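You operate a simulated robot arm through the tools that you are given. There is no shell and no other tool. Be economical: measure what you need, move in short steps, check, and stop when the job is done.

The job below is to be done with a simulated robot arm. You get a single attempt, and the scene is never put back.

## Task
Clear the index dial, free it, turn it back to 30 DEG and lock it.
Fine: stand the green screw element on the element bench top first; work the index lever to free and to lock. Let no part drop or roll away. Pinch, break and dent nothing; leave nothing switched on.
Where things are to end (x, y in the base frame): green screw element within 9 cm of [54, 4].

The check looks at the end state, three seconds after you hand in, the way a careful person would. Anything else that was tipped, shoved, dropped, spilled or broken makes it a failure.

## Robot
A 7-joint arm with a two-finger parallel gripper, hanging from a carriage that runs on a rail from [-186.3, -1] to [41.7, 0.2] (x, y) and turns from -326 to 362 degrees about z. Base frame: it is fixed where the carriage stands at the start and does not move with it; the origin is on the floor, on the carriage's upright axis, x ahead of it, y to its left, z up; the surface under the hand at the start is at about z = 85. Lengths are in cm, angles in degrees, forces in N, time in s.
With the tool pointing down near the work surface it reaches from about 10 to 62 cm from the robot's upright axis, wherever it stands. Its first joint turns from -166.0 to 166.0 degrees. Places, roughly: element bench top [50, 30, 80]; green screw element (6x6x6 cm) [20, 30, 90]; index dial [20, 30, 90]; index lever [20, 40, 90]; white screw element (6x6x6 cm) [110, 50, 90]. Payload 3.91 kg.
Tool frame: the origin (TCP) lies between the finger pads and is the grasp point; the fingertips stand 3 cm ahead of it; z points along the fingers, y is the line along which they close. The gripper opens to 11 cm. The fingers are 2 cm wide and 1 cm thick; the gripper's body (4.8 by 11.2 cm) begins 5.5 cm behind the TCP.
Orientation is that of the tool frame in the base frame, as [roll, pitch, yaw] about the fixed x, y, z axes, in that order (R = Rz(yaw) Ry(pitch) Rx(roll)). With the fingers straight down and closing along the base's y, the tool's x points along the base's -x, its y along +y and its z along -z.

## Interface
- The arm moves only by the tool send_rows. Its argument "targets" is a list of rows, each a list of 6 numbers: the shift along the tool's x, y, z in units of 25 mm (1.0 is 25 mm), then the turn, a rotation vector about the tool's x, y, z in units of 6 degrees (1.0 is 6 degrees). In form: [[dx, dy, dz, wx, wy, wz], ...]. A call has 1 to 10 rows; each row shifts and turns the commanded pose from where the row before left it, along the tool's axes as they then stand. "claw" is the gripper command, from -1 (fully open) to 1 (shut), values between in proportion, set as the call begins (left out, the last holds). A call with a number of a shift or a turn outside -1 to 1 is refused whole. Rows are played at 5 a second. More than 5 cm and 8.6 degrees between two rows, or a gripper value outside its range, and nothing of the call is played. A pose out of reach is approached as far as the arm can. The call stops where the force on the tool passes 60 N (or 10 N more than at its start, if that is more) or the arm is blocked; 0.2 s more then pass. The fingers move at their own pace (about 10.8 cm/s each) and stop on an object; they squeeze with about 32 N. The grip force told is the motor's: it shows also when the fingers shut on nothing. Time passes only in rows, and 0.2 s behind the last, so rows that do not move let the fingers close. The reply holds the time, the measured pose of the TCP, the force on the tool along the base axes, the opening and the grip force, in the units named above and with some noise, with the torque about the TCP (base axes, N m) and any sound that the robot's microphone picked up, and new pictures: "pictures" is both (left out), scene, wrist or none.
- Cameras (640 x 400 px; columns grow to the right, rows downward): "scene" is now at [19.05, -5.61, 166.56]; the picture's right is [-0.98, 0.18, 0.00], its down [0.17, 0.92, -0.36] and it looks along [-0.07, -0.36, -0.93] (base axes); focal length 214 px, centre (320, 200). "wrist" rides on the gripper at [7.2, 1.7, -10.3] in the tool frame; the picture's right is [-0.23, 0.97, 0.00], its down [-0.76, -0.18, -0.62] and it looks along [-0.61, -0.14, 0.78] (tool axes); focal length 222 px, centre (320, 200). There is no depth. A picture from a camera that has moved, and an enlarged one, comes with that camera's place and axes in the base frame and with its lens.
- lift_body(by): slides the trunk up (or, below 0, down) by that many cm; the arm and the scene camera ride with it, the base frame stays. It gives what a move gives, with no picture.
- base_move(legs): drives the robot by 1 to 6 legs, each [ahead, left, turn to the left] in cm, cm and degrees, along the robot's own axes; the way and the turn of a leg run together, so that a leg with both is an arc; at most 150 cm and 180 degrees a leg. The arm and the cameras ride along, it lands a little off, and it stops where it bumps. It keeps to its track: a leg is cut to what the track allows. It gives what a move gives, and a new picture of the scene camera.
- turn_head(pan, tilt): turns the head with the scene camera to pan (to the left, within 155 degrees either way) and tilt (down, from -29 to 69), counted from straight ahead of the robot. It gives what a move gives, and a new picture of the scene camera.
- enlarge(camera, box): a new picture of the part [left, top, right, bottom] of that camera's present view, enlarged. The clock stands still meanwhile.
- hand_in(): hands the job in; it is judged then, once.

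Go step by step. Nothing tells you exact positions but the pictures and the camera data: compare them with the known pose of the tool, close in by small moves and look again before you grip or let go. The budget is 120 turns and 260 pictures, counting those below and the enlarged ones. Unless the task says otherwise, let go and move clear before handing in.

The tools are called after "Emit:" as name(argument=value, ...) on one line, values as JSON. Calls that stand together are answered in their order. send_rows: Moves the arm, as the interface text tells. Its arguments: {"type":"object","properties":{"targets":{"type":"array"},"claw":{"type":"number"},"pictures":{"type":"string","enum":["both","scene","wrist","none"]}},"required":["targets"]} The other tools are called the same way: lift_body (by) slides the trunk up or down; base_move (legs) drives the base; turn_head (pan, tilt) turns the head that bears the scene camera; enlarge (camera, box) takes an enlarged picture of a part of a camera's view; hand_in () hands the job in.

At the start:

```text
time_s: 0.0
ee_pos: [8.7, 31.43, 100.03]
tool_rot: [-180.0, 0.1, 179.9]
contact_force: [-0.1, -0.2, 0.2]
torque: [0.03, -0.06, -0.02]
grip_width: 11.0
grip_force: 0.0
trunk travel left (down, up): [-37.2, 20.8]
robot x, y, heading: [0.43, -0.16, -0.2]
head pan, tilt: [-100.6, 68.8]
```

scene: 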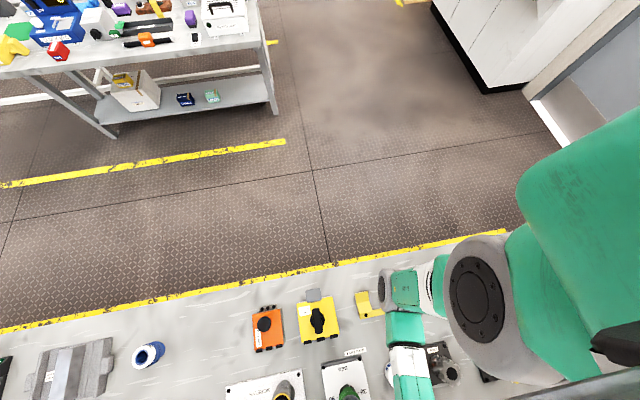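
wrist: 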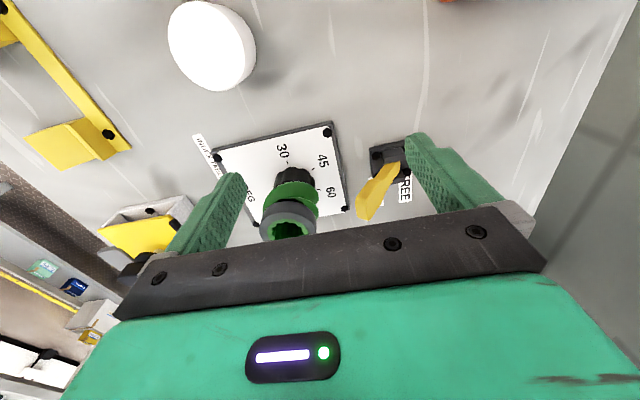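

The wrist view shows a dial plate with the green screw element sitting on the dial, and a yellow lever beside it near "FREE". I'll turn the head to face the bench.

Emit:
turn_head(pan=70, tilt=55)

Emit:
enlarge(camera="wrist", box=[170, 100, 470, 260])

```text
time_s: 2.6
ee_pos: [8.58, 31.29, 100.06]
tool_rot: [180.0, -0.1, 180.0]
contact_force: [-0.6, 0.1, -0.2]
torque: [-0.01, -0.01, -0.02]
grip_width: 10.99
grip_force: 0.0
trunk travel left (down, up): [-37.2, 20.8]
robot x, y, heading: [0.22, 0.06, -0.2]
head pan, tilt: [70.0, 55.0]
camera scene: at [22.55, 6.66, 168.1], right [0.94, -0.34, 0.0], down [-0.28, -0.77, -0.57], along [0.2, 0.54, -0.82], focal length 214 px, centre (320, 200)
```

scene: 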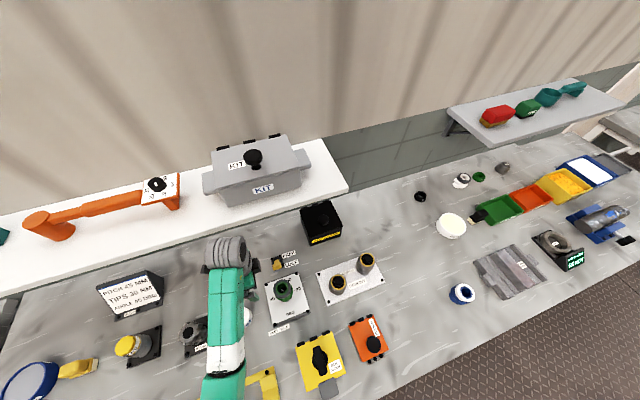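

```text
2.13 times, centred on (320, 180) of wrist
camera zoom: at [1.46, 32.99, 110.17], right [0.23, 0.97, 0.0], down [0.76, -0.18, 0.62], along [0.61, -0.14, -0.78], focal length 474 px, centre (320, 243)
```

zoom: 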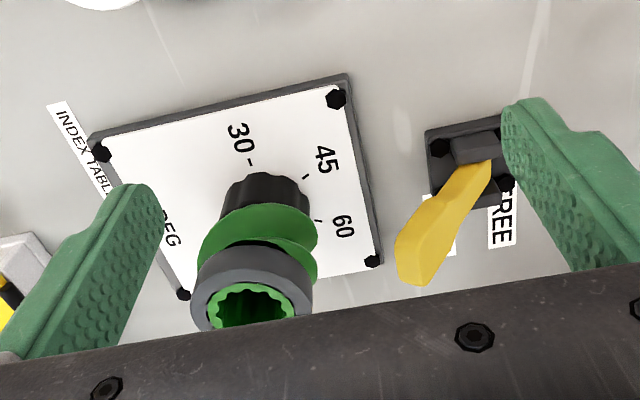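

I'm zooming on the dial, lever and the place for the screw element.

Emit:
enlarge(camera="scene", box=[230, 230, 350, 330])

Emit:
enlarge(camera="scene", box=[290, 190, 490, 370])

Emit:
enlarge(camera="scene", box=[60, 220, 240, 390])

```text
4.00 times, centred on (290, 280) of scene
camera zoom: at [22.55, 6.66, 168.1], right [0.94, -0.34, 0.0], down [-0.28, -0.77, -0.57], along [0.2, 0.54, -0.82], focal length 858 px, centre (440, -120)
```

zoom: 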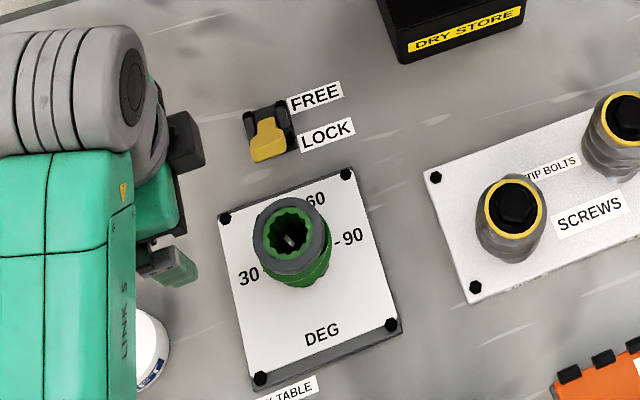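

```text
2.22 times, centred on (390, 280) of scene
camera zoom: at [22.55, 6.66, 168.1], right [0.94, -0.34, 0.0], down [-0.28, -0.77, -0.57], along [0.2, 0.54, -0.82], focal length 477 px, centre (164, 22)
```

zoom: 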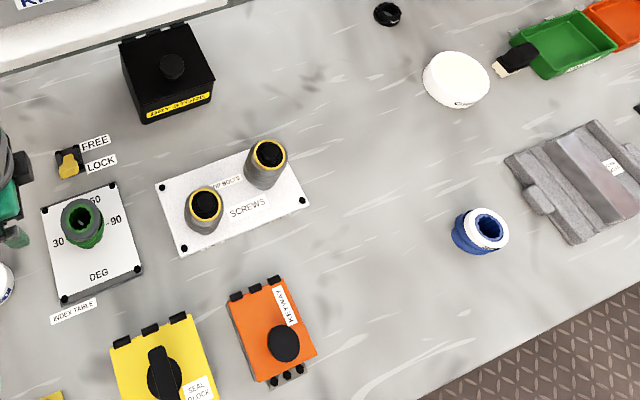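

```text
2.35 times, centred on (150, 305) of scene
camera zoom: at [22.55, 6.66, 168.1], right [0.94, -0.34, 0.0], down [-0.28, -0.77, -0.57], along [0.2, 0.54, -0.82], focal length 505 px, centre (720, -47)
```

zoom: 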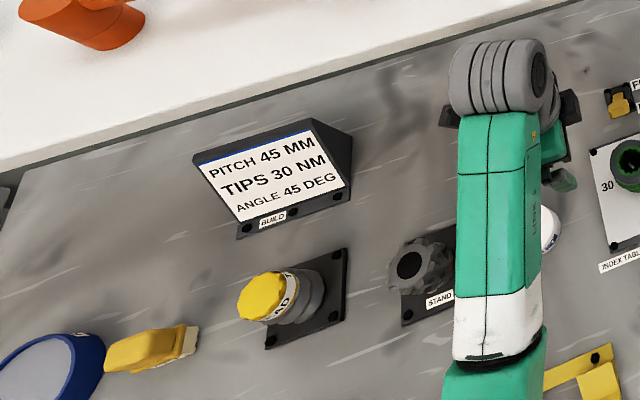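

The element's top is at about [17.2, 26, 94.4] and stands on the dial. The lever is near [17, 38], leaning toward LOCK. I'll move above the element with open fingers and look again.

Emit:
send_rows(targets=[[-0.86, -0.53, 0, 0, 0, 0], [-0.86, -0.53, 0, 0, 0, 0], [-0.86, -0.53, 0, 0, 0, 0], [-0.86, -0.53, 0, 0, 0, 0], [0, 0, 0, 0, 0, 0]], claw=-1)

Emit:
enlarge(camera="wrist", box=[200, 120, 440, 280])

```text
time_s: 3.8
ee_pos: [17.27, 26.13, 100.02]
tool_rot: [180.0, 0.0, 180.0]
contact_force: [-0.2, 0.3, -0.7]
torque: [0.0, 0.01, 0.01]
grip_width: 11.0
grip_force: 0.0
trunk travel left (down, up): [-37.2, 20.8]
robot x, y, heading: [-0.17, -0.03, -0.2]
head pan, tilt: [70.0, 55.0]
camera scene: at [22.55, 6.66, 168.1], right [0.94, -0.34, 0.0], down [-0.28, -0.77, -0.57], along [0.2, 0.54, -0.82], focal length 214 px, centre (320, 200)
camera wrist: at [10.12, 27.8, 110.23], right [0.23, 0.97, 0.0], down [0.76, -0.18, 0.62], along [0.61, -0.14, -0.78], focal length 222 px, centre (320, 200)
```

scene: 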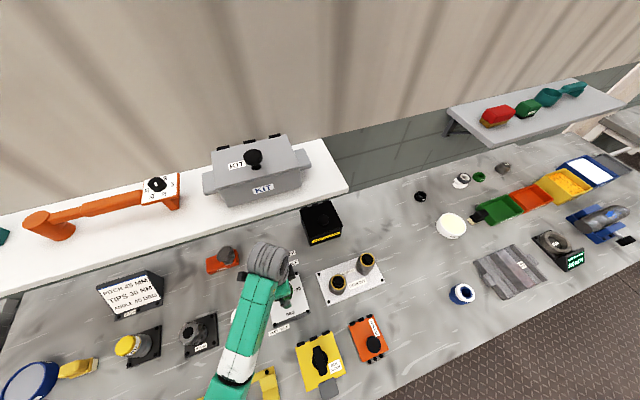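
wrist: 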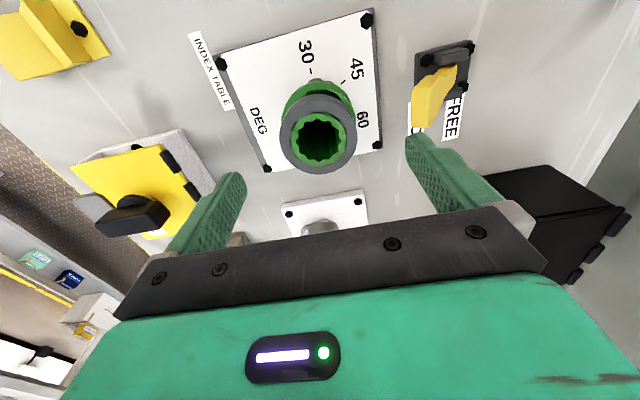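

```text
2.50 times, centred on (320, 200) of wrist
camera zoom: at [10.12, 27.8, 110.23], right [0.23, 0.97, 0.0], down [0.76, -0.18, 0.62], along [0.61, -0.14, -0.78], focal length 555 px, centre (320, 200)
```

zoom: 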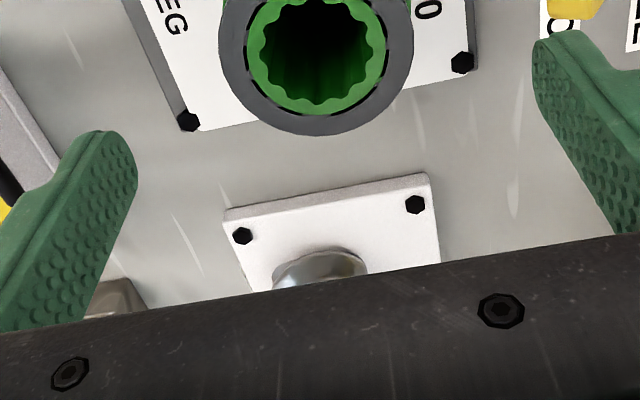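

The two wrist views put the element axis at about [16.3, 26.35] with the top at z≈94.6. I'll correct for that and lower around it.

Emit:
send_rows(targets=[[0.38, 0.09, 0.6, 0, 0, 0], [0, 0, 0.9, 0, 0, 0], [0, 0, 0.9, 0, 0, 0], [0, 0, 0.8, 0, 0, 0], [0, 0, 0, 0, 0, 0]])

Emit:
enlarge(camera="scene", box=[230, 220, 350, 320])

```text
time_s: 4.7
ee_pos: [16.18, 26.71, 93.83]
tool_rot: [179.0, 0.4, -179.8]
contact_force: [-7.6, -13.5, 31.8]
torque: [2.08, 0.11, 0.56]
grip_width: 10.39
grip_force: 0.1
trunk travel left (down, up): [-37.2, 20.8]
robot x, y, heading: [0.21, 0.04, 0.1]
head pan, tilt: [70.0, 55.0]
stopped in row 4: the force on the tool passed its limit at 91 N (the readings are from after the stop); the commanded pose is now the measured one
camera scene: at [22.49, 6.62, 168.14], right [0.94, -0.34, 0.0], down [-0.28, -0.77, -0.57], along [0.2, 0.54, -0.82], focal length 214 px, centre (320, 200)
camera wrist: at [9.01, 28.14, 103.89], right [0.22, 0.97, 0.02], down [0.76, -0.18, 0.63], along [0.61, -0.13, -0.78], focal length 222 px, centre (320, 200)
```

scene: 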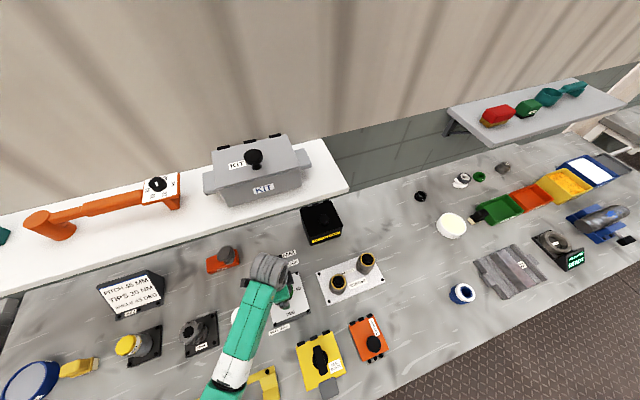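
wrist: 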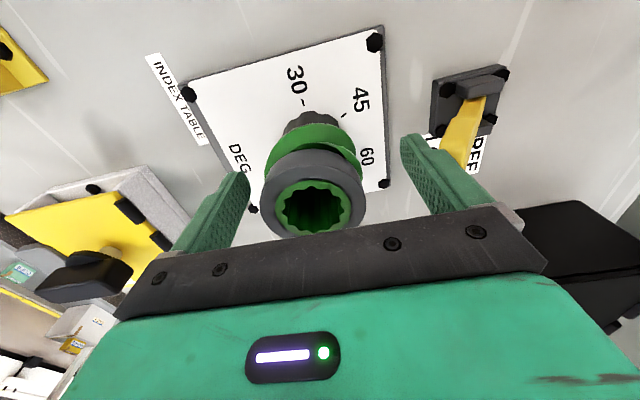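

```text
4.00 times, centred on (290, 270) of scene
camera zoom: at [22.49, 6.62, 168.14], right [0.94, -0.34, 0.0], down [-0.28, -0.77, -0.57], along [0.2, 0.54, -0.82], focal length 858 px, centre (440, -80)
```

zoom: 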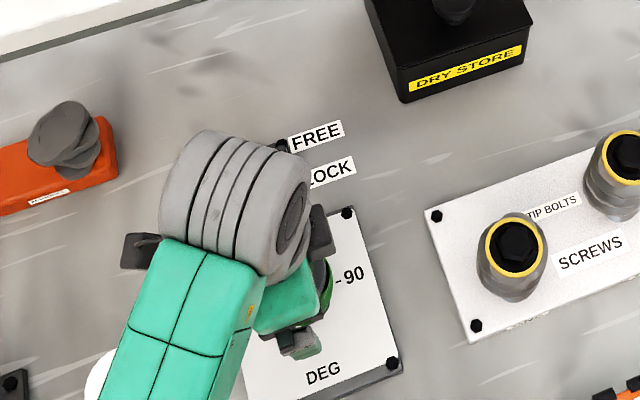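

The +y finger touched something, most likely the lever handle, which leans toward the dial. I'll back straight up and inspect.

Emit:
send_rows(targets=[[0, 0, -1, 0, 0, 0], [0, 0, -1, 0, 0, 0], [0, 0, -1, 0, 0, 0], [0, 0, 0, 0, 0, 0]])

Emit:
enlarge(camera="wrist", box=[200, 20, 500, 200])

```text
time_s: 5.7
ee_pos: [16.13, 26.62, 100.99]
tool_rot: [179.2, 0.4, -179.8]
contact_force: [-0.9, 0.8, -0.3]
torque: [0.05, 0.0, -0.05]
grip_width: 11.01
grip_force: 0.0
trunk travel left (down, up): [-37.2, 20.8]
robot x, y, heading: [-0.42, -0.31, 0.0]
head pan, tilt: [70.0, 55.0]
camera scene: at [22.51, 6.67, 168.09], right [0.94, -0.34, 0.0], down [-0.28, -0.77, -0.57], along [0.2, 0.54, -0.82], focal length 214 px, centre (320, 200)
camera wrist: at [8.94, 28.05, 111.19], right [0.22, 0.97, 0.02], down [0.76, -0.18, 0.63], along [0.61, -0.13, -0.78], focal length 222 px, centre (320, 200)
```

scene: 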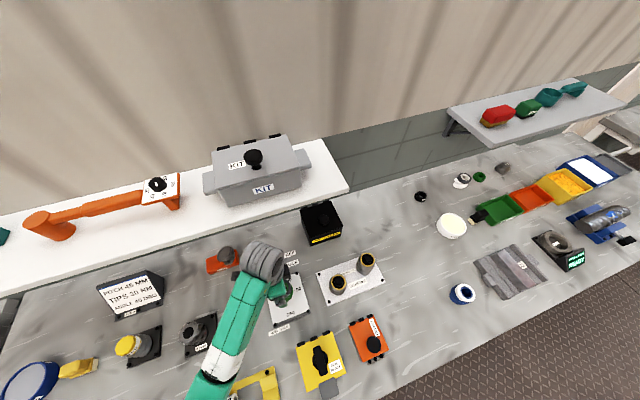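
wrist: 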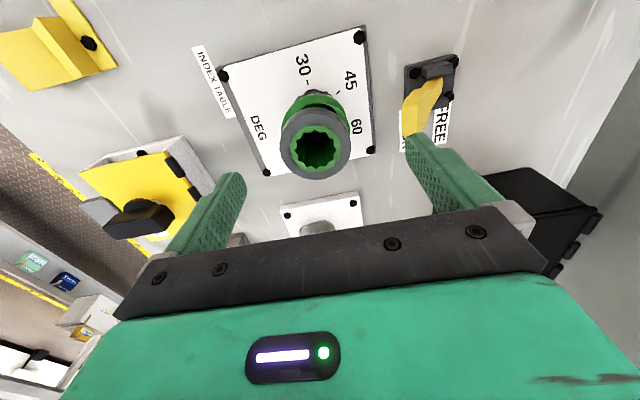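

```text
2.13 times, centred on (350, 110) of wrist
camera zoom: at [8.94, 28.05, 111.19], right [0.22, 0.97, 0.02], down [0.76, -0.18, 0.63], along [0.61, -0.13, -0.78], focal length 474 px, centre (256, 392)
```

zoom: 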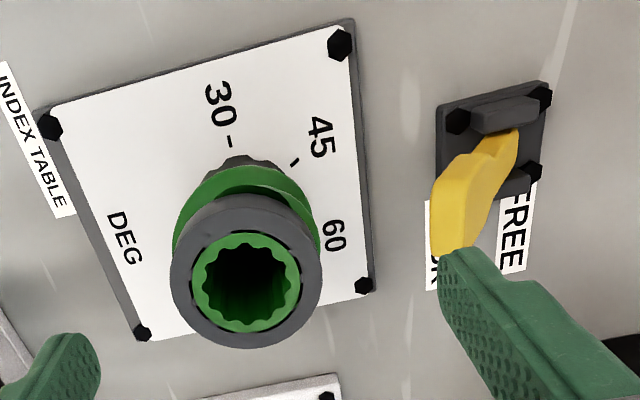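

The lever and element are unmoved. I'll narrow the opening to about 8 cm to stay clear of the lever handle, re-centre and descend.

Emit:
send_rows(targets=[[-0.11, -0.14, 0, 0.13, 0.07, 0], [0, 0, 0.7, 0, 0, 0], [0, 0, 0.7, 0, 0, 0], [0, 0, 0.6, 0, 0, 0], [0, 0, 0.5, 0, 0, 0], [0, 0, 0.5, 0, 0, 0], [0, 0, 0.4, 0, 0, 0], [0, 0, 0, 0, 0, 0]], claw=-0.45, pictures="wrist")

```text
time_s: 7.5
ee_pos: [16.54, 26.2, 92.67]
tool_rot: [179.8, 0.0, -179.8]
contact_force: [-0.3, -0.1, -0.2]
torque: [0.01, -0.04, 0.02]
grip_width: 7.98
grip_force: 0.1
trunk travel left (down, up): [-37.2, 20.8]
robot x, y, heading: [-0.25, 0.0, 0.2]
head pan, tilt: [70.0, 55.0]
camera wrist: at [9.33, 27.78, 102.7], right [0.22, 0.97, 0.0], down [0.76, -0.18, 0.62], along [0.61, -0.14, -0.78], focal length 222 px, centre (320, 200)
```

wrist: 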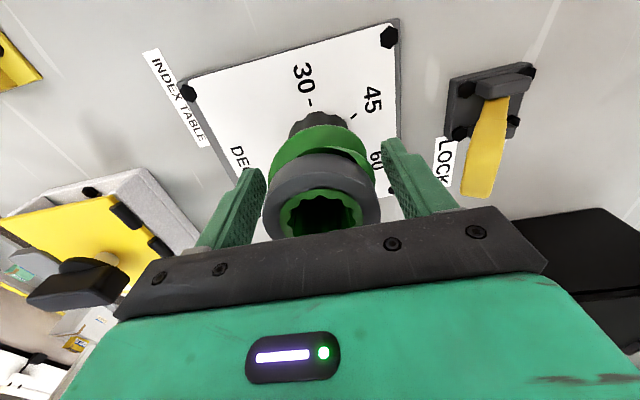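

The fingers straddle the element with clearance all round. Now I close on it.

Emit:
send_rows(targets=[[0, 0, 0.1, 0, 0, 0], [0, 0, 0, 0, 0, 0], [0, 0, 0, 0, 0, 0], [0, 0, 0, 0, 0, 0]], claw=1, pictures="wrist")

```text
time_s: 8.5
ee_pos: [16.46, 26.26, 92.24]
tool_rot: [179.9, 0.1, -179.8]
contact_force: [-3.5, -3.3, 20.5]
torque: [-0.61, -0.09, -0.06]
grip_width: 5.87
grip_force: 32.4
trunk travel left (down, up): [-37.2, 20.8]
robot x, y, heading: [-0.07, -0.12, 0.2]
head pan, tilt: [70.0, 55.0]
camera wrist: at [9.37, 27.81, 102.53], right [0.22, 0.97, 0.0], down [0.76, -0.18, 0.62], along [0.61, -0.14, -0.78], focal length 222 px, centre (320, 200)
```

wrist: 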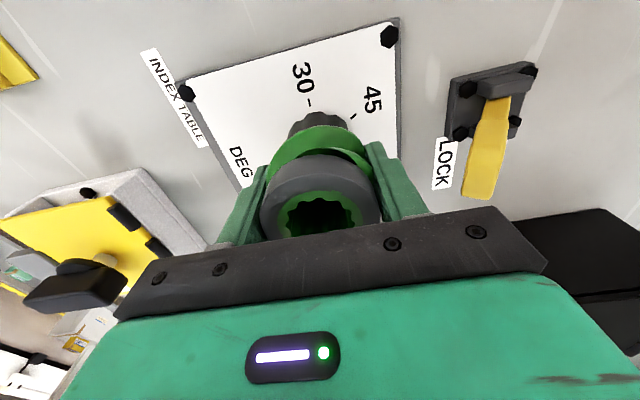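

Gripped at 5.87 cm. I'll lift straight up in small steps.

Emit:
send_rows(targets=[[0, 0, -0.3, 0, 0, 0], [0, 0, -0.4, 0, 0, 0], [0, 0, -0.6, 0, 0, 0], [0, 0, -0.8, 0, 0, 0], [0, 0, -1, 0, 0, 0], [0, 0, -1, 0, 0, 0], [0, 0, -1, 0, 0, 0], [0, 0, 0, 0, 0, 0]])

Emit:
enlarge(camera="scene", box=[230, 220, 350, 320])

```text
time_s: 10.3
ee_pos: [16.52, 26.26, 105.14]
tool_rot: [179.8, 0.0, -179.8]
contact_force: [0.5, 0.0, -4.8]
torque: [0.0, -0.02, -0.02]
grip_width: 5.88
grip_force: 31.8
trunk travel left (down, up): [-37.2, 20.8]
robot x, y, heading: [-0.13, 0.37, 0.3]
head pan, tilt: [70.0, 55.0]
camera scene: at [22.53, 6.67, 168.1], right [0.94, -0.34, 0.0], down [-0.28, -0.77, -0.57], along [0.2, 0.54, -0.82], focal length 214 px, centre (320, 200)
camera wrist: at [9.32, 27.83, 115.39], right [0.22, 0.97, 0.0], down [0.76, -0.18, 0.62], along [0.61, -0.14, -0.78], focal length 222 px, centre (320, 200)
```

scene: 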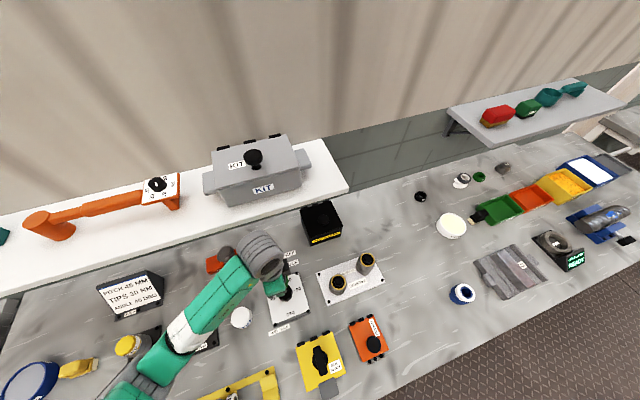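
wrist: 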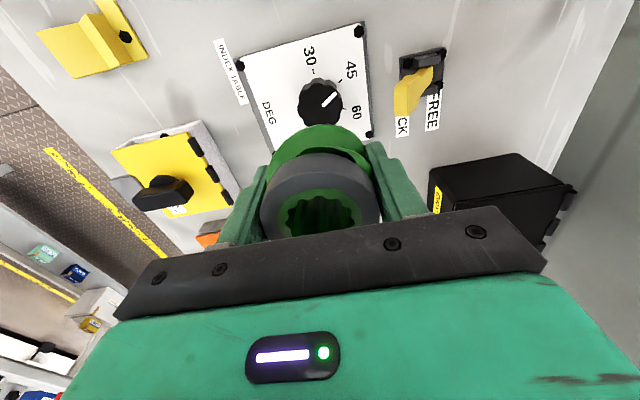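

```text
4.00 times, centred on (290, 270) of scene
camera zoom: at [22.53, 6.67, 168.1], right [0.94, -0.34, 0.0], down [-0.28, -0.77, -0.57], along [0.2, 0.54, -0.82], focal length 858 px, centre (440, -80)
```

zoom: 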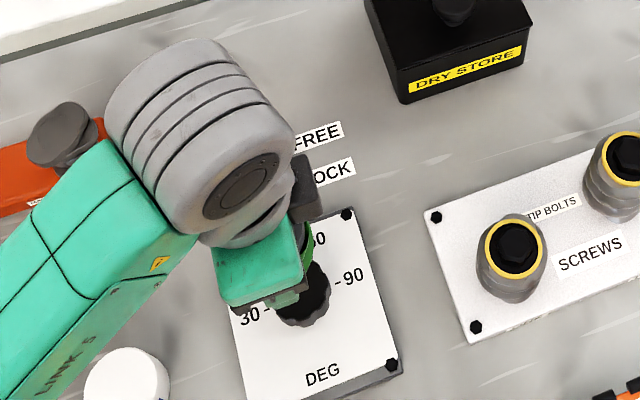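

The element is held and free of the dial, whose white mark is now visible. I'll carry it high toward [54, 4], which is clear bench between the orange key box and the blue element.

Emit:
send_rows(targets=[[-0.94, -0.557, 0, 0, 0, 0], [-0.94, -0.557, 0, 0, 0, 0], [-0.94, -0.557, 0, 0, 0, 0], [-0.94, -0.557, 0, 0, 0, 0], [-0.94, -0.557, 0, 0, 0, 0], [-0.94, -0.557, 0, 0, 0, 0], [-0.94, -0.557, 0, 0, 0, 0], [-0.94, -0.557, 0, 0, 0, 0], [0, 0, 0, 0, 0, 0]], pictures="none")

Emit:
send_rows(targets=[[-0.94, -0.557, 0, 0, 0, 0], [-0.94, -0.557, 0, 0, 0, 0], [-0.94, -0.557, 0, 0, 0, 0], [-0.94, -0.557, 0, 0, 0, 0], [-0.94, -0.557, 0, 0, 0, 0], [-0.94, -0.557, 0, 0, 0, 0], [-0.94, -0.557, 0, 0, 0, 0], [-0.94, -0.557, 0, 0, 0, 0], [0, 0, 0, 0, 0, 0]])

```text
time_s: 12.3
ee_pos: [35.41, 15.27, 105.08]
tool_rot: [179.9, 0.0, -179.9]
contact_force: [0.4, -0.2, -6.2]
torque: [0.0, -0.04, -0.04]
grip_width: 5.84
grip_force: 31.9
trunk travel left (down, up): [-37.2, 20.8]
robot x, y, heading: [-0.02, -0.16, -0.2]
head pan, tilt: [70.0, 55.0]
```

```text
time_s: 14.3
ee_pos: [54.22, 4.13, 104.88]
tool_rot: [179.8, 0.0, -179.8]
contact_force: [0.3, -0.4, -5.2]
torque: [0.01, 0.01, -0.04]
grip_width: 5.88
grip_force: 32.0
trunk travel left (down, up): [-37.2, 20.8]
robot x, y, heading: [-0.13, -0.28, -0.1]
head pan, tilt: [70.0, 55.0]
camera scene: at [22.52, 6.65, 168.09], right [0.94, -0.34, 0.0], down [-0.28, -0.77, -0.57], along [0.2, 0.54, -0.82], focal length 214 px, centre (320, 200)
camera wrist: at [47.05, 5.67, 115.07], right [0.22, 0.97, 0.0], down [0.76, -0.18, 0.62], along [0.61, -0.14, -0.78], focal length 222 px, centre (320, 200)
```

scene: 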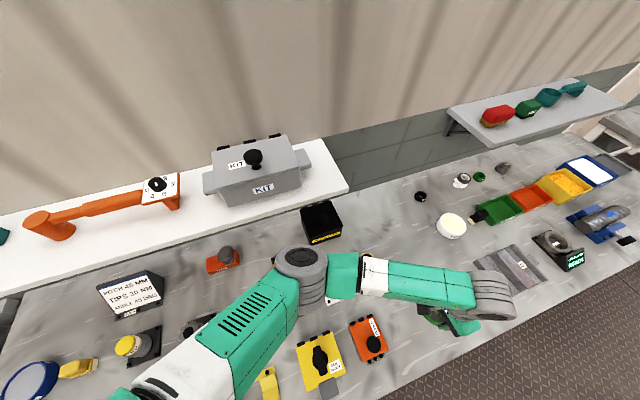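
wrist: 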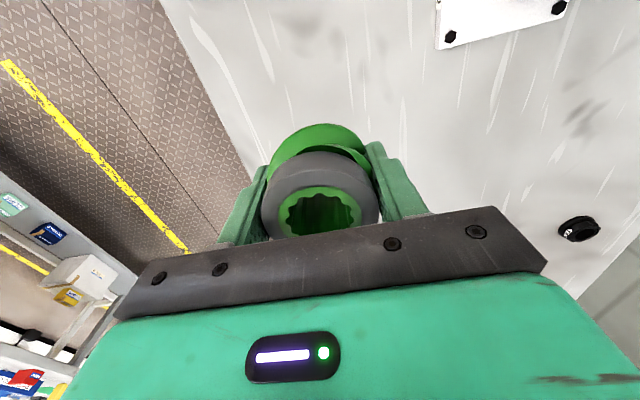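

The bench edge is at y≈-8, so this spot is safe. I'll shift slightly inward and lower to just above the surface.

Emit:
send_rows(targets=[[0, 0.6, 0.9, 0, 0, 0], [0, 0, 0.9, 0, 0, 0], [0, 0, 0.9, 0, 0, 0], [0, 0, 0.9, 0, 0, 0], [0, 0, 0.9, 0, 0, 0], [0, 0, 0.7, 0, 0, 0], [0, 0, 0.4, 0, 0, 0], [0, 0, 0, 0, 0, 0]])

```text
time_s: 16.1
ee_pos: [54.19, 5.73, 90.96]
tool_rot: [179.9, -0.1, -179.9]
contact_force: [-0.2, 1.0, -5.7]
torque: [-0.01, 0.02, -0.01]
grip_width: 5.84
grip_force: 31.8
trunk travel left (down, up): [-37.2, 20.8]
robot x, y, heading: [0.14, 0.17, -0.2]
head pan, tilt: [70.0, 55.0]
camera scene: at [22.51, 6.66, 168.09], right [0.94, -0.34, 0.0], down [-0.28, -0.77, -0.57], along [0.2, 0.54, -0.82], focal length 214 px, centre (320, 200)
camera wrist: at [46.98, 7.25, 101.18], right [0.22, 0.97, 0.0], down [0.76, -0.18, 0.62], along [0.61, -0.14, -0.78], focal length 222 px, centre (320, 200)
```

scene: 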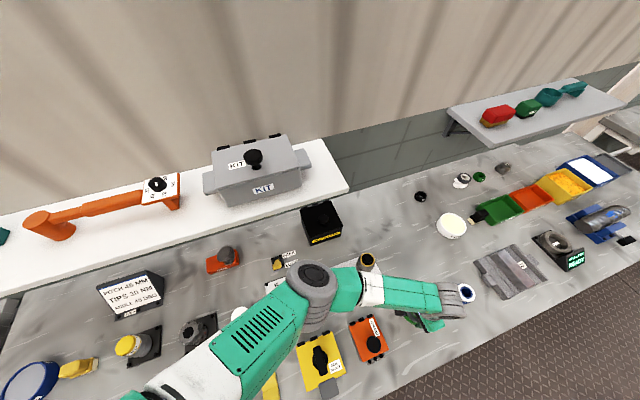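
wrist: 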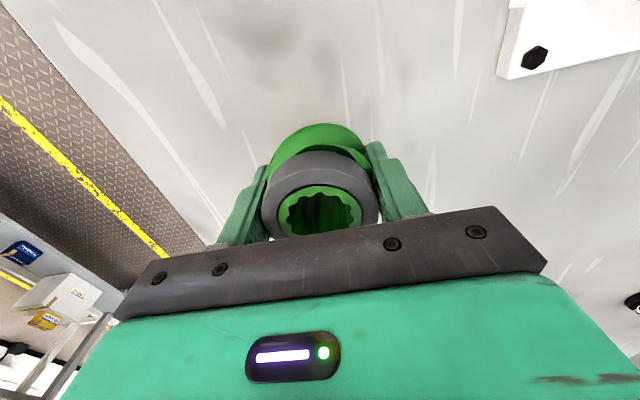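

Next come small downward steps, feeling for contact.

Emit:
send_rows(targets=[[0, 0, 0.2, 0, 0, 0], [0, 0, 0.2, 0, 0, 0], [0, 0, 0.1, 0, 0, 0], [0, 0, 0, 0, 0, 0]], pictures="none")

Emit:
send_rows(targets=[[0, 0, 0.1, 0, 0, 0], [0, 0, 0, 0, 0, 0]], pictures="wrist")

```text
time_s: 17.1
ee_pos: [54.17, 5.77, 89.6]
tool_rot: [179.9, -0.1, -179.7]
contact_force: [-0.1, -0.4, -4.7]
torque: [-0.01, 0.01, 0.01]
grip_width: 5.85
grip_force: 32.0
trunk travel left (down, up): [-37.2, 20.8]
robot x, y, heading: [0.2, 0.15, -0.1]
head pan, tilt: [70.0, 55.0]
```

```text
time_s: 17.7
ee_pos: [54.28, 5.77, 89.54]
tool_rot: [179.9, -0.1, -179.8]
contact_force: [0.1, 0.4, -5.1]
torque: [-0.01, 0.01, 0.02]
grip_width: 5.86
grip_force: 31.8
trunk travel left (down, up): [-37.2, 20.8]
robot x, y, heading: [0.14, -0.11, -0.1]
head pan, tilt: [70.0, 55.0]
camera wrist: at [47.07, 7.35, 99.69], right [0.22, 0.97, 0.0], down [0.76, -0.18, 0.62], along [0.61, -0.14, -0.78], focal length 222 px, centre (320, 200)
```

wrist: 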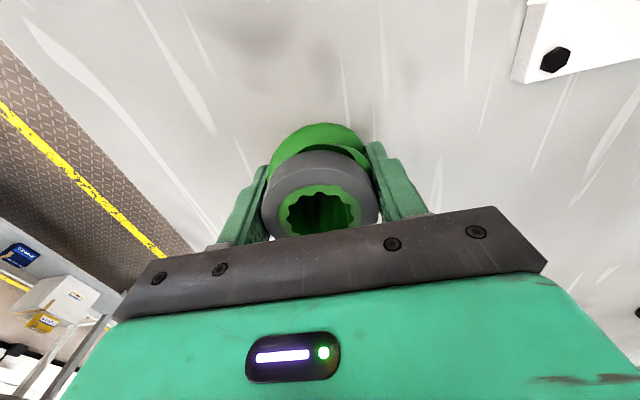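

Emit:
send_rows(targets=[[0, 0, 0.1, 0, 0, 0], [0, 0, 0.1, 0, 0, 0], [0, 0, 0, 0, 0, 0]], pictures="none")

Emit:
send_rows(targets=[[0, 0, 0.1, 0, 0, 0], [0, 0, 0, 0, 0, 0]], pictures="none")

Emit:
enlarge(camera="scene", box=[360, 250, 480, 350])

```text
time_s: 18.5
ee_pos: [54.13, 5.74, 88.98]
tool_rot: [179.9, -0.1, -179.8]
contact_force: [-0.5, 0.5, -6.5]
torque: [-0.03, 0.0, 0.01]
grip_width: 5.85
grip_force: 32.6
trunk travel left (down, up): [-37.2, 20.8]
robot x, y, heading: [0.25, -0.01, 0.1]
head pan, tilt: [70.0, 55.0]
```

```text
time_s: 19.1
ee_pos: [54.27, 5.82, 88.78]
tool_rot: [179.9, -0.2, -179.8]
contact_force: [-0.9, 0.5, -4.4]
torque: [0.03, 0.01, 0.02]
grip_width: 5.85
grip_force: 32.5
trunk travel left (down, up): [-37.2, 20.8]
robot x, y, heading: [0.01, 0.16, -0.0]
head pan, tilt: [70.0, 55.0]
```

```text
4.00 times, centred on (420, 300) of scene
camera zoom: at [22.52, 6.66, 168.09], right [0.94, -0.34, 0.0], down [-0.28, -0.77, -0.57], along [0.2, 0.54, -0.82], focal length 858 px, centre (-80, -200)
```

zoom: 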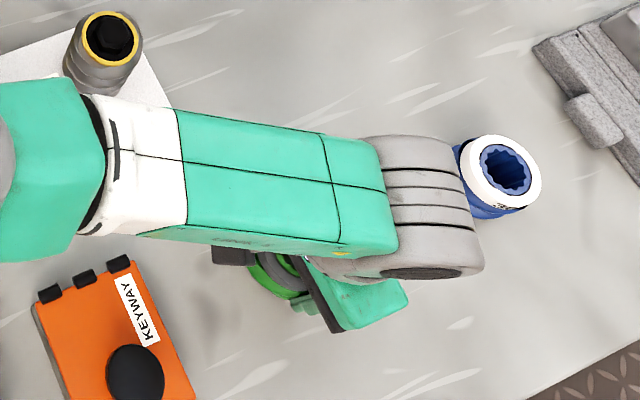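

No contact yet, so I keep stepping down.

Emit:
send_rows(targets=[[0, 0, 0.1, 0, 0, 0], [0, 0, 0, 0, 0, 0]], pictures="none")

Emit:
send_rows(targets=[[0, 0, 0.1, 0, 0, 0], [0, 0, 0, 0, 0, 0]], pictures="none")

Emit:
send_rows(targets=[[0, 0, 0.1, 0, 0, 0], [0, 0, 0, 0, 0, 0]], pictures="wrist")

```text
time_s: 19.7
ee_pos: [54.32, 5.81, 88.51]
tool_rot: [179.9, -0.1, -179.7]
contact_force: [-0.5, 0.0, -5.0]
torque: [-0.02, 0.0, 0.04]
grip_width: 5.86
grip_force: 31.8
trunk travel left (down, up): [-37.2, 20.8]
robot x, y, heading: [-0.04, 0.05, -0.1]
head pan, tilt: [70.0, 55.0]
```

```text
time_s: 20.3
ee_pos: [54.29, 5.72, 88.16]
tool_rot: [180.0, -0.1, -179.8]
contact_force: [-1.5, -0.5, -2.5]
torque: [-0.1, -0.04, -0.05]
grip_width: 5.85
grip_force: 32.0
trunk travel left (down, up): [-37.2, 20.8]
robot x, y, heading: [-0.23, -0.07, 0.3]
head pan, tilt: [70.0, 55.0]
```

```text
time_s: 20.9
ee_pos: [54.41, 5.67, 88.08]
tool_rot: [179.9, 0.2, -179.8]
contact_force: [-5.5, -0.1, 20.5]
torque: [-0.55, 0.01, -0.01]
grip_width: 5.87
grip_force: 32.2
trunk travel left (down, up): [-37.2, 20.8]
robot x, y, heading: [-0.17, -0.0, -0.1]
head pan, tilt: [70.0, 55.0]
camera wrist: at [47.14, 7.27, 98.23], right [0.22, 0.97, 0.0], down [0.76, -0.18, 0.62], along [0.61, -0.14, -0.78], focal length 222 px, centre (320, 200)
```

wrist: 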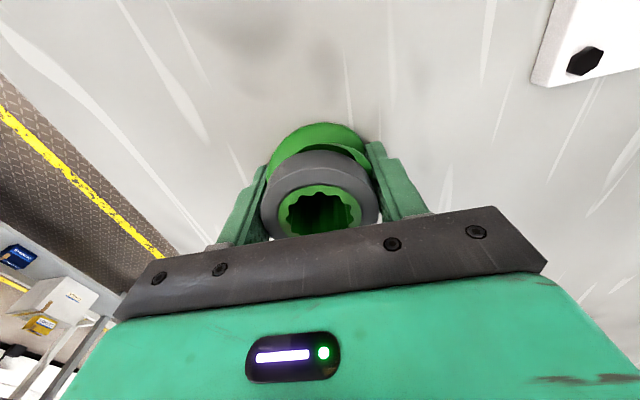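

The element is on the bench (20 N upward). I'll ease off slightly, open and rise straight up.

Emit:
send_rows(targets=[[0, 0, -0.07, 0, 0, 0], [0, 0, 0, 0, 0, 0]], pictures="none")

Emit:
send_rows(targets=[[0, 0, 0, 0, 0, 0], [0, 0, 0, 0, 0, 0], [0, 0, 0, 0, 0, 0]], claw=-0.55, pictures="wrist")

```text
time_s: 21.5
ee_pos: [54.15, 5.66, 88.05]
tool_rot: [179.9, -0.1, -179.8]
contact_force: [-0.1, 0.4, -3.4]
torque: [-0.03, -0.1, 0.01]
grip_width: 5.88
grip_force: 31.9
trunk travel left (down, up): [-37.2, 20.8]
robot x, y, heading: [-0.07, 0.01, -0.2]
head pan, tilt: [70.0, 55.0]
```

```text
time_s: 22.3
ee_pos: [54.19, 5.64, 88.21]
tool_rot: [179.9, 0.1, -179.9]
contact_force: [-0.2, 0.9, -0.6]
torque: [0.02, -0.02, 0.02]
grip_width: 8.52
grip_force: 0.1
trunk travel left (down, up): [-37.2, 20.8]
robot x, y, heading: [0.02, 0.08, -0.2]
head pan, tilt: [70.0, 55.0]
camera wrist: at [47.02, 7.19, 98.35], right [0.22, 0.97, 0.0], down [0.76, -0.18, 0.62], along [0.61, -0.14, -0.78], focal length 222 px, centre (320, 200)
```

wrist: 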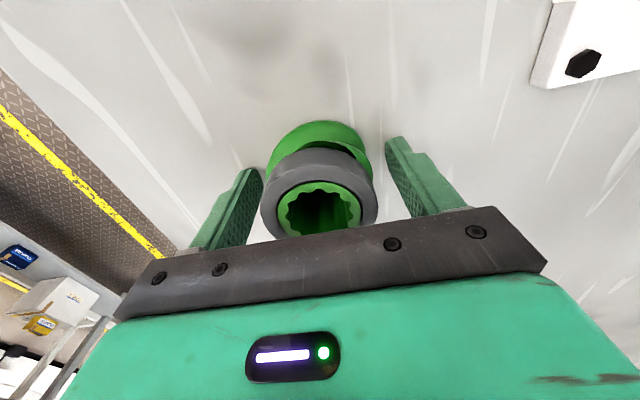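

The element is released and standing. I rise clear, then go back toward the dial.

Emit:
send_rows(targets=[[0, 0, -0.5, 0, 0, 0], [0, 0, -0.9, 0, 0, 0], [0, 0, -1, 0, 0, 0], [0, 0, -1, 0, 0, 0], [0, 0, -1, 0, 0, 0], [0, 0, -1, 0, 0, 0], [0, 0, -1, 0, 0, 0], [0, 0, -1, 0, 0, 0], [0, 0, 0, 0, 0, 0]], pictures="wrist")

Emit:
send_rows(targets=[[0.96, 0.6, 0, 0, 0, 0], [0.96, 0.6, 0, 0, 0, 0], [0.96, 0.6, 0, 0, 0, 0], [0.96, 0.6, 0, 0, 0, 0], [0.96, 0.6, 0, 0, 0, 0], [0.96, 0.6, 0, 0, 0, 0], [0.96, 0.6, 0, 0, 0, 0], [0.96, 0.6, 0, 0, 0, 0], [0.96, 0.6, 0, 0, 0, 0], [0, 0, 0, 0, 0, 0]], pictures="none")

Emit:
send_rows(targets=[[0.96, 0.5, 0, 0, 0, 0], [0.96, 0.5, 0, 0, 0, 0], [0.96, 0.5, 0, 0, 0, 0], [0.96, 0.5, 0, 0, 0, 0], [0.96, 0.5, 0, 0, 0, 0], [0.96, 0.5, 0, 0, 0, 0], [0.96, 0.5, 0, 0, 0, 0], [0, 0, 0, 0, 0, 0]])

Emit:
enlarge(camera="wrist", box=[220, 20, 460, 180])

Emit:
enlarge(camera="scene", box=[350, 240, 470, 360])

```text
time_s: 24.3
ee_pos: [54.15, 5.79, 106.76]
tool_rot: [179.9, 0.0, -179.8]
contact_force: [0.3, 0.4, 0.1]
torque: [-0.01, -0.02, 0.0]
grip_width: 8.52
grip_force: 0.0
trunk travel left (down, up): [-37.2, 20.8]
robot x, y, heading: [-0.16, -0.03, 0.2]
head pan, tilt: [70.0, 55.0]
camera wrist: at [46.99, 7.36, 117.02], right [0.22, 0.97, 0.0], down [0.76, -0.18, 0.62], along [0.61, -0.14, -0.78], focal length 222 px, centre (320, 200)
```

wrist: 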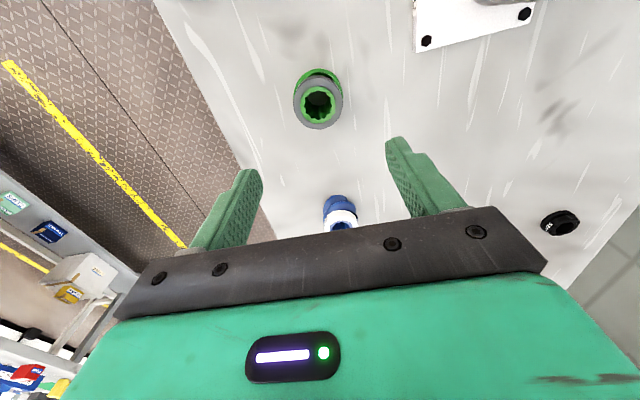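

```text
time_s: 26.5
ee_pos: [32.34, 19.06, 106.77]
tool_rot: [180.0, -0.1, -179.8]
contact_force: [-0.1, -1.0, 0.9]
torque: [0.02, 0.01, 0.02]
grip_width: 8.48
grip_force: 0.1
trunk travel left (down, up): [-37.2, 20.8]
robot x, y, heading: [-0.22, -0.14, -0.1]
head pan, tilt: [70.0, 55.0]
```

```text
time_s: 28.3
ee_pos: [15.49, 28.14, 106.9]
tool_rot: [180.0, 0.0, -179.9]
contact_force: [0.1, 0.2, 0.4]
torque: [0.0, 0.0, -0.01]
grip_width: 8.55
grip_force: 0.0
trunk travel left (down, up): [-37.2, 20.8]
robot x, y, heading: [-0.06, 0.2, 0.0]
head pan, tilt: [70.0, 55.0]
camera scene: at [22.53, 6.66, 168.1], right [0.94, -0.34, 0.0], down [-0.28, -0.77, -0.57], along [0.2, 0.54, -0.82], focal length 214 px, centre (320, 200)
camera wrist: at [8.36, 29.63, 117.11], right [0.22, 0.97, 0.0], down [0.76, -0.18, 0.62], along [0.61, -0.14, -0.78], focal length 222 px, centre (320, 200)
```

scene: 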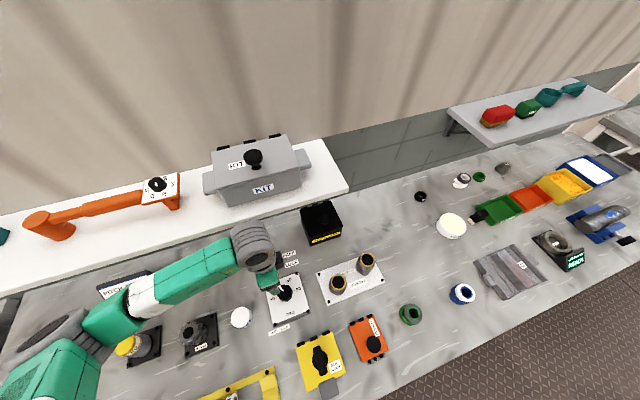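
wrist: 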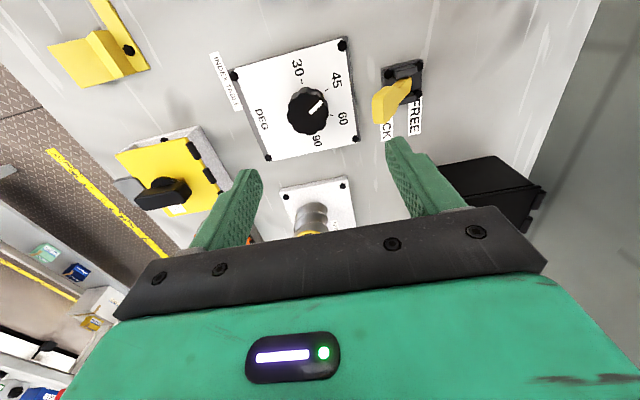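

```text
2.50 times, centred on (340, 100) of wrist
camera zoom: at [8.36, 29.63, 117.11], right [0.22, 0.97, 0.0], down [0.76, -0.18, 0.62], along [0.61, -0.14, -0.78], focal length 555 px, centre (270, 450)
```

zoom: 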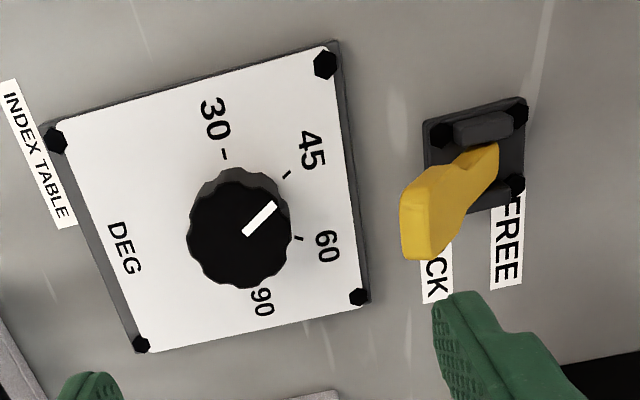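

```text
3.33 times, centred on (410, 300) of scene
camera zoom: at [22.53, 6.66, 168.1], right [0.94, -0.34, 0.0], down [-0.28, -0.77, -0.57], along [0.2, 0.54, -0.82], focal length 715 px, centre (20, -133)
```

zoom: 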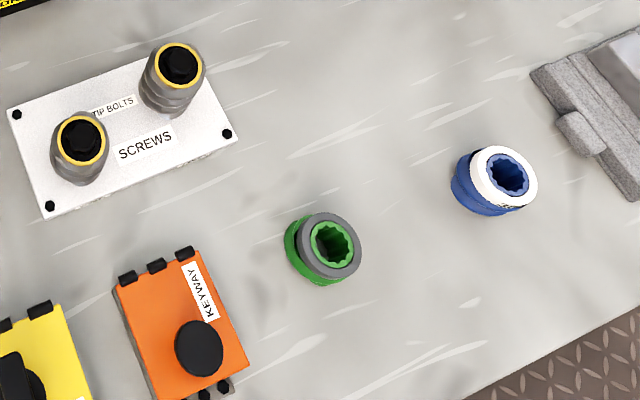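

The green element stands at about [54, 5.8] and nothing else was disturbed. The dial mark reads around 50. The lever's pivot is near [16.7, 38.5, 87], and its handle leans toward -y (LOCK) with its tip near [17.3, 33.9, 94]. I'll close the fingers and lower them between dial and lever.

Emit:
send_rows(targets=[[-0.68, 0.86, 0, 0, 0, 0], [0, 0, 1, 0, 0, 0], [0, 0, 1, 0, 0, 0], [0, 0, 1, 0, 0, 0], [0, 0, 0.9, 0, 0, 0], [0, 0, 0, 0, 0, 0]], claw=1)

Emit:
enlarge(camera="wrist", box=[220, 50, 500, 250])

```text
time_s: 29.7
ee_pos: [17.31, 29.82, 96.98]
tool_rot: [179.9, 0.0, -179.9]
contact_force: [1.0, 0.0, 0.0]
torque: [-0.02, 0.0, 0.02]
grip_width: 0.0
grip_force: 32.3
trunk travel left (down, up): [-37.2, 20.8]
robot x, y, heading: [-0.03, 0.12, 0.1]
head pan, tilt: [70.0, 55.0]
camera scene: at [22.53, 6.66, 168.1], right [0.94, -0.34, 0.0], down [-0.28, -0.77, -0.57], along [0.2, 0.54, -0.82], focal length 214 px, centre (320, 200)
camera wrist: at [10.13, 31.37, 107.23], right [0.22, 0.97, 0.0], down [0.76, -0.18, 0.62], along [0.61, -0.14, -0.78], focal length 222 px, centre (320, 200)
```

scene: 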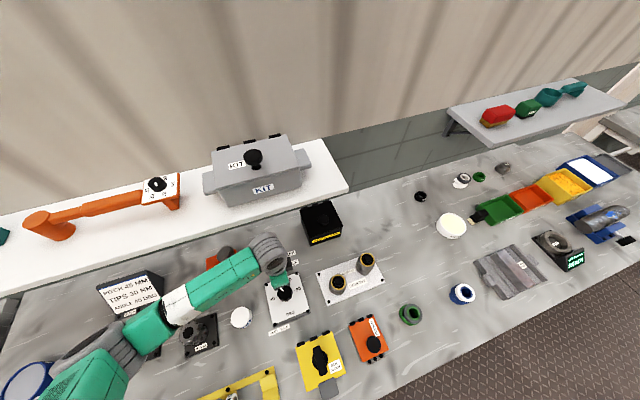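
wrist: 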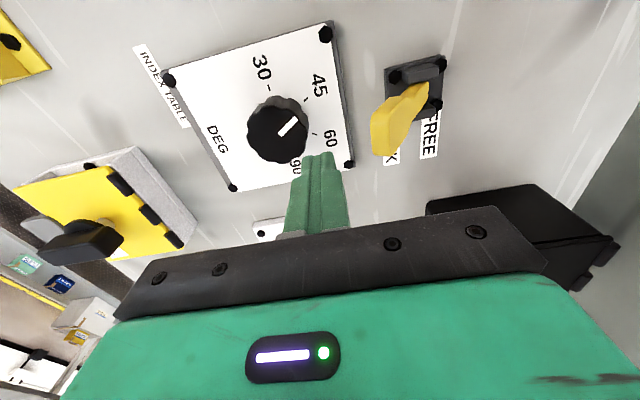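

```text
2.00 times, centred on (360, 150) of wrist
camera zoom: at [10.13, 31.37, 107.23], right [0.22, 0.97, 0.0], down [0.76, -0.18, 0.62], along [0.61, -0.14, -0.78], focal length 444 px, centre (240, 300)
```

zoom: 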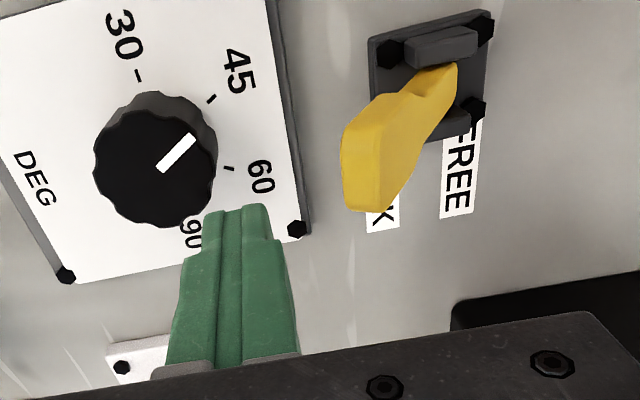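

The tip is at about [16.9, 34.1], in line with the fingers. I'll lower a little more and push gently toward +y.

Emit:
send_rows(targets=[[0, 0, 0.6, 0, 0, 0], [0, 0, 0.5, 0, 0, 0], [0, 0.5, 0, 0, 0, 0], [0, 0.4, 0, 0, 0, 0], [0, 0.3, 0, 0, 0, 0], [0, 0.3, 0, 0, 0, 0], [0, 0.3, 0, 0, 0, 0], [0, 0, 0, 0, 0, 0]])

```text
time_s: 31.1
ee_pos: [17.44, 33.1, 94.42]
tool_rot: [-179.7, 0.0, 179.9]
contact_force: [-9.9, -22.1, 38.0]
torque: [0.46, 0.18, 0.24]
grip_width: 0.0
grip_force: 31.8
trunk travel left (down, up): [-37.2, 20.8]
robot x, y, heading: [-0.1, -0.26, 0.3]
head pan, tilt: [70.0, 55.0]
stopped in row 6: the force on the tool passed its limit at 72 N (the readings are from after the stop); the commanded pose is now the measured one
camera scene: at [22.46, 6.56, 168.13], right [0.94, -0.34, 0.0], down [-0.28, -0.77, -0.57], along [0.2, 0.54, -0.82], focal length 214 px, centre (320, 200)
camera wrist: at [10.25, 34.72, 104.65], right [0.23, 0.97, 0.0], down [0.76, -0.18, 0.63], along [0.61, -0.15, -0.78], focal length 222 px, centre (320, 200)
```

scene: 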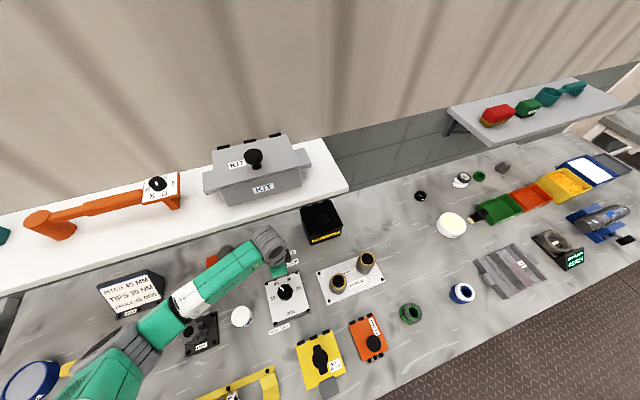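
wrist: 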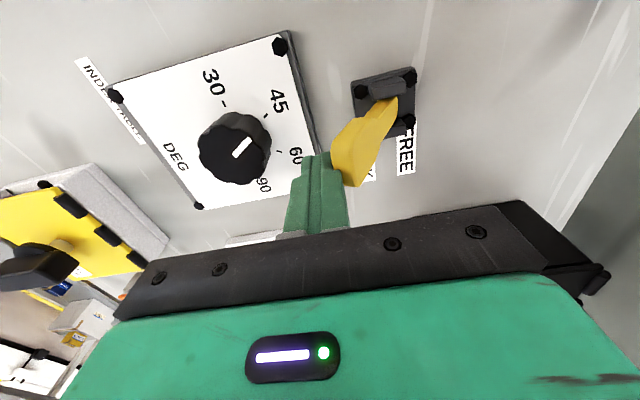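

The fingertips pressed onto the handle's sloped face rather than in front of its end. I'll back off, go lower in front of the handle end, and look.

Emit:
send_rows(targets=[[0, -0.3, -0.3, -0.05, 0, 0], [0, -0.55, -0.1, 0, 0, 0], [0, 0, 0.5, 0, 0, 0], [0, 0, 0.6, 0, 0, 0], [0, 0, 0.4, 0, 0, 0], [0, 0, 0, 0, 0, 0]])

Emit:
enlarge(camera="wrist", box=[220, 50, 500, 250])

Emit:
enlarge(camera="scene", box=[250, 230, 330, 310])

```text
time_s: 32.5
ee_pos: [17.64, 31.36, 91.63]
tool_rot: [179.8, 0.2, -179.9]
contact_force: [0.6, 0.0, -0.7]
torque: [-0.01, 0.03, -0.03]
grip_width: 0.0
grip_force: 31.4
trunk travel left (down, up): [-37.2, 20.8]
robot x, y, heading: [-0.05, -0.12, 0.0]
head pan, tilt: [70.0, 55.0]
camera scene: at [22.52, 6.65, 168.1], right [0.94, -0.34, 0.0], down [-0.28, -0.77, -0.57], along [0.2, 0.54, -0.82], focal length 214 px, centre (320, 200)
camera wrist: at [10.36, 32.95, 101.81], right [0.23, 0.97, 0.0], down [0.76, -0.18, 0.62], along [0.61, -0.14, -0.78], focal length 222 px, centre (320, 200)
```

scene: 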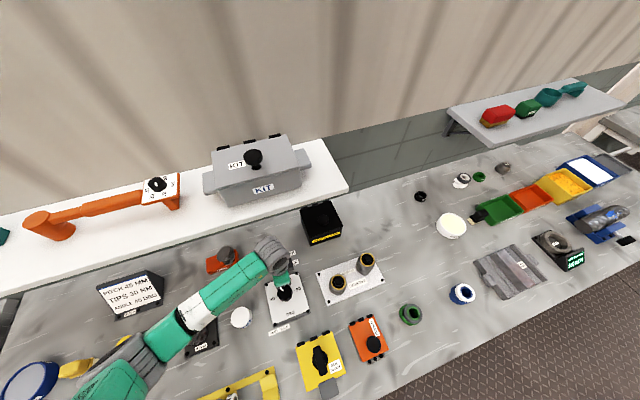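
wrist: 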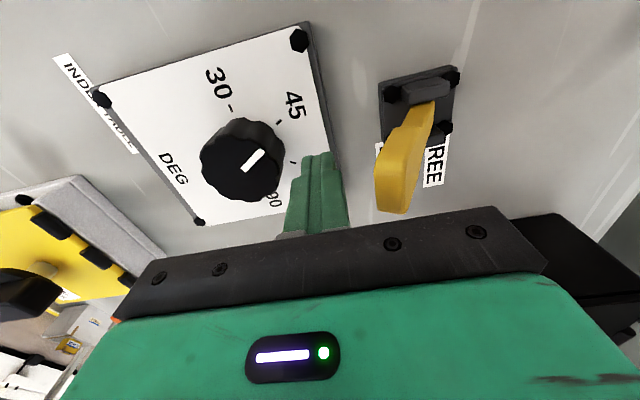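

```text
2.00 times, centred on (360, 150) of wrist
camera zoom: at [10.36, 32.95, 101.81], right [0.23, 0.97, 0.0], down [0.76, -0.18, 0.62], along [0.61, -0.14, -0.78], focal length 444 px, centre (240, 300)
```

zoom: 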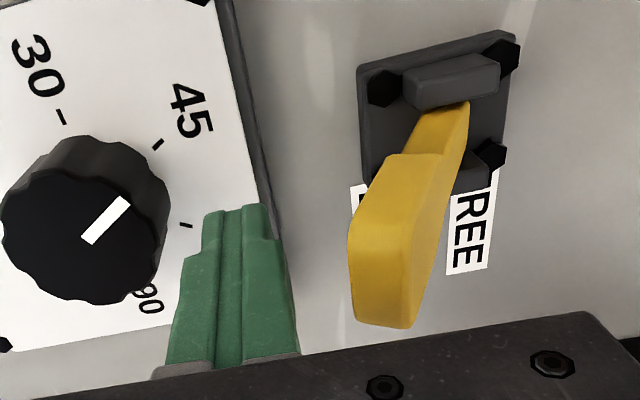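

```text
5.00 times, centred on (290, 270) of scene
camera zoom: at [22.52, 6.65, 168.1], right [0.94, -0.34, 0.0], down [-0.28, -0.77, -0.57], along [0.2, 0.54, -0.82], focal length 1072 px, centre (470, -150)
```

zoom: 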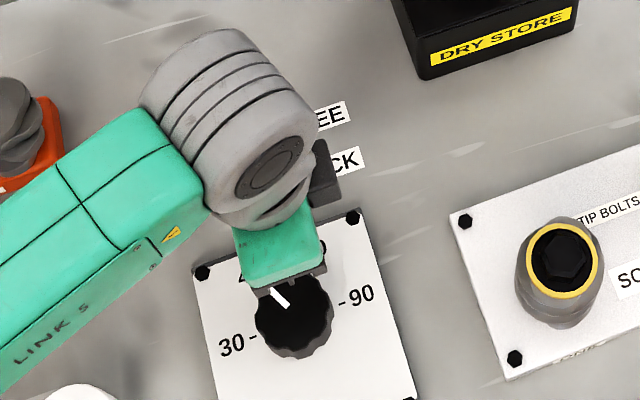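

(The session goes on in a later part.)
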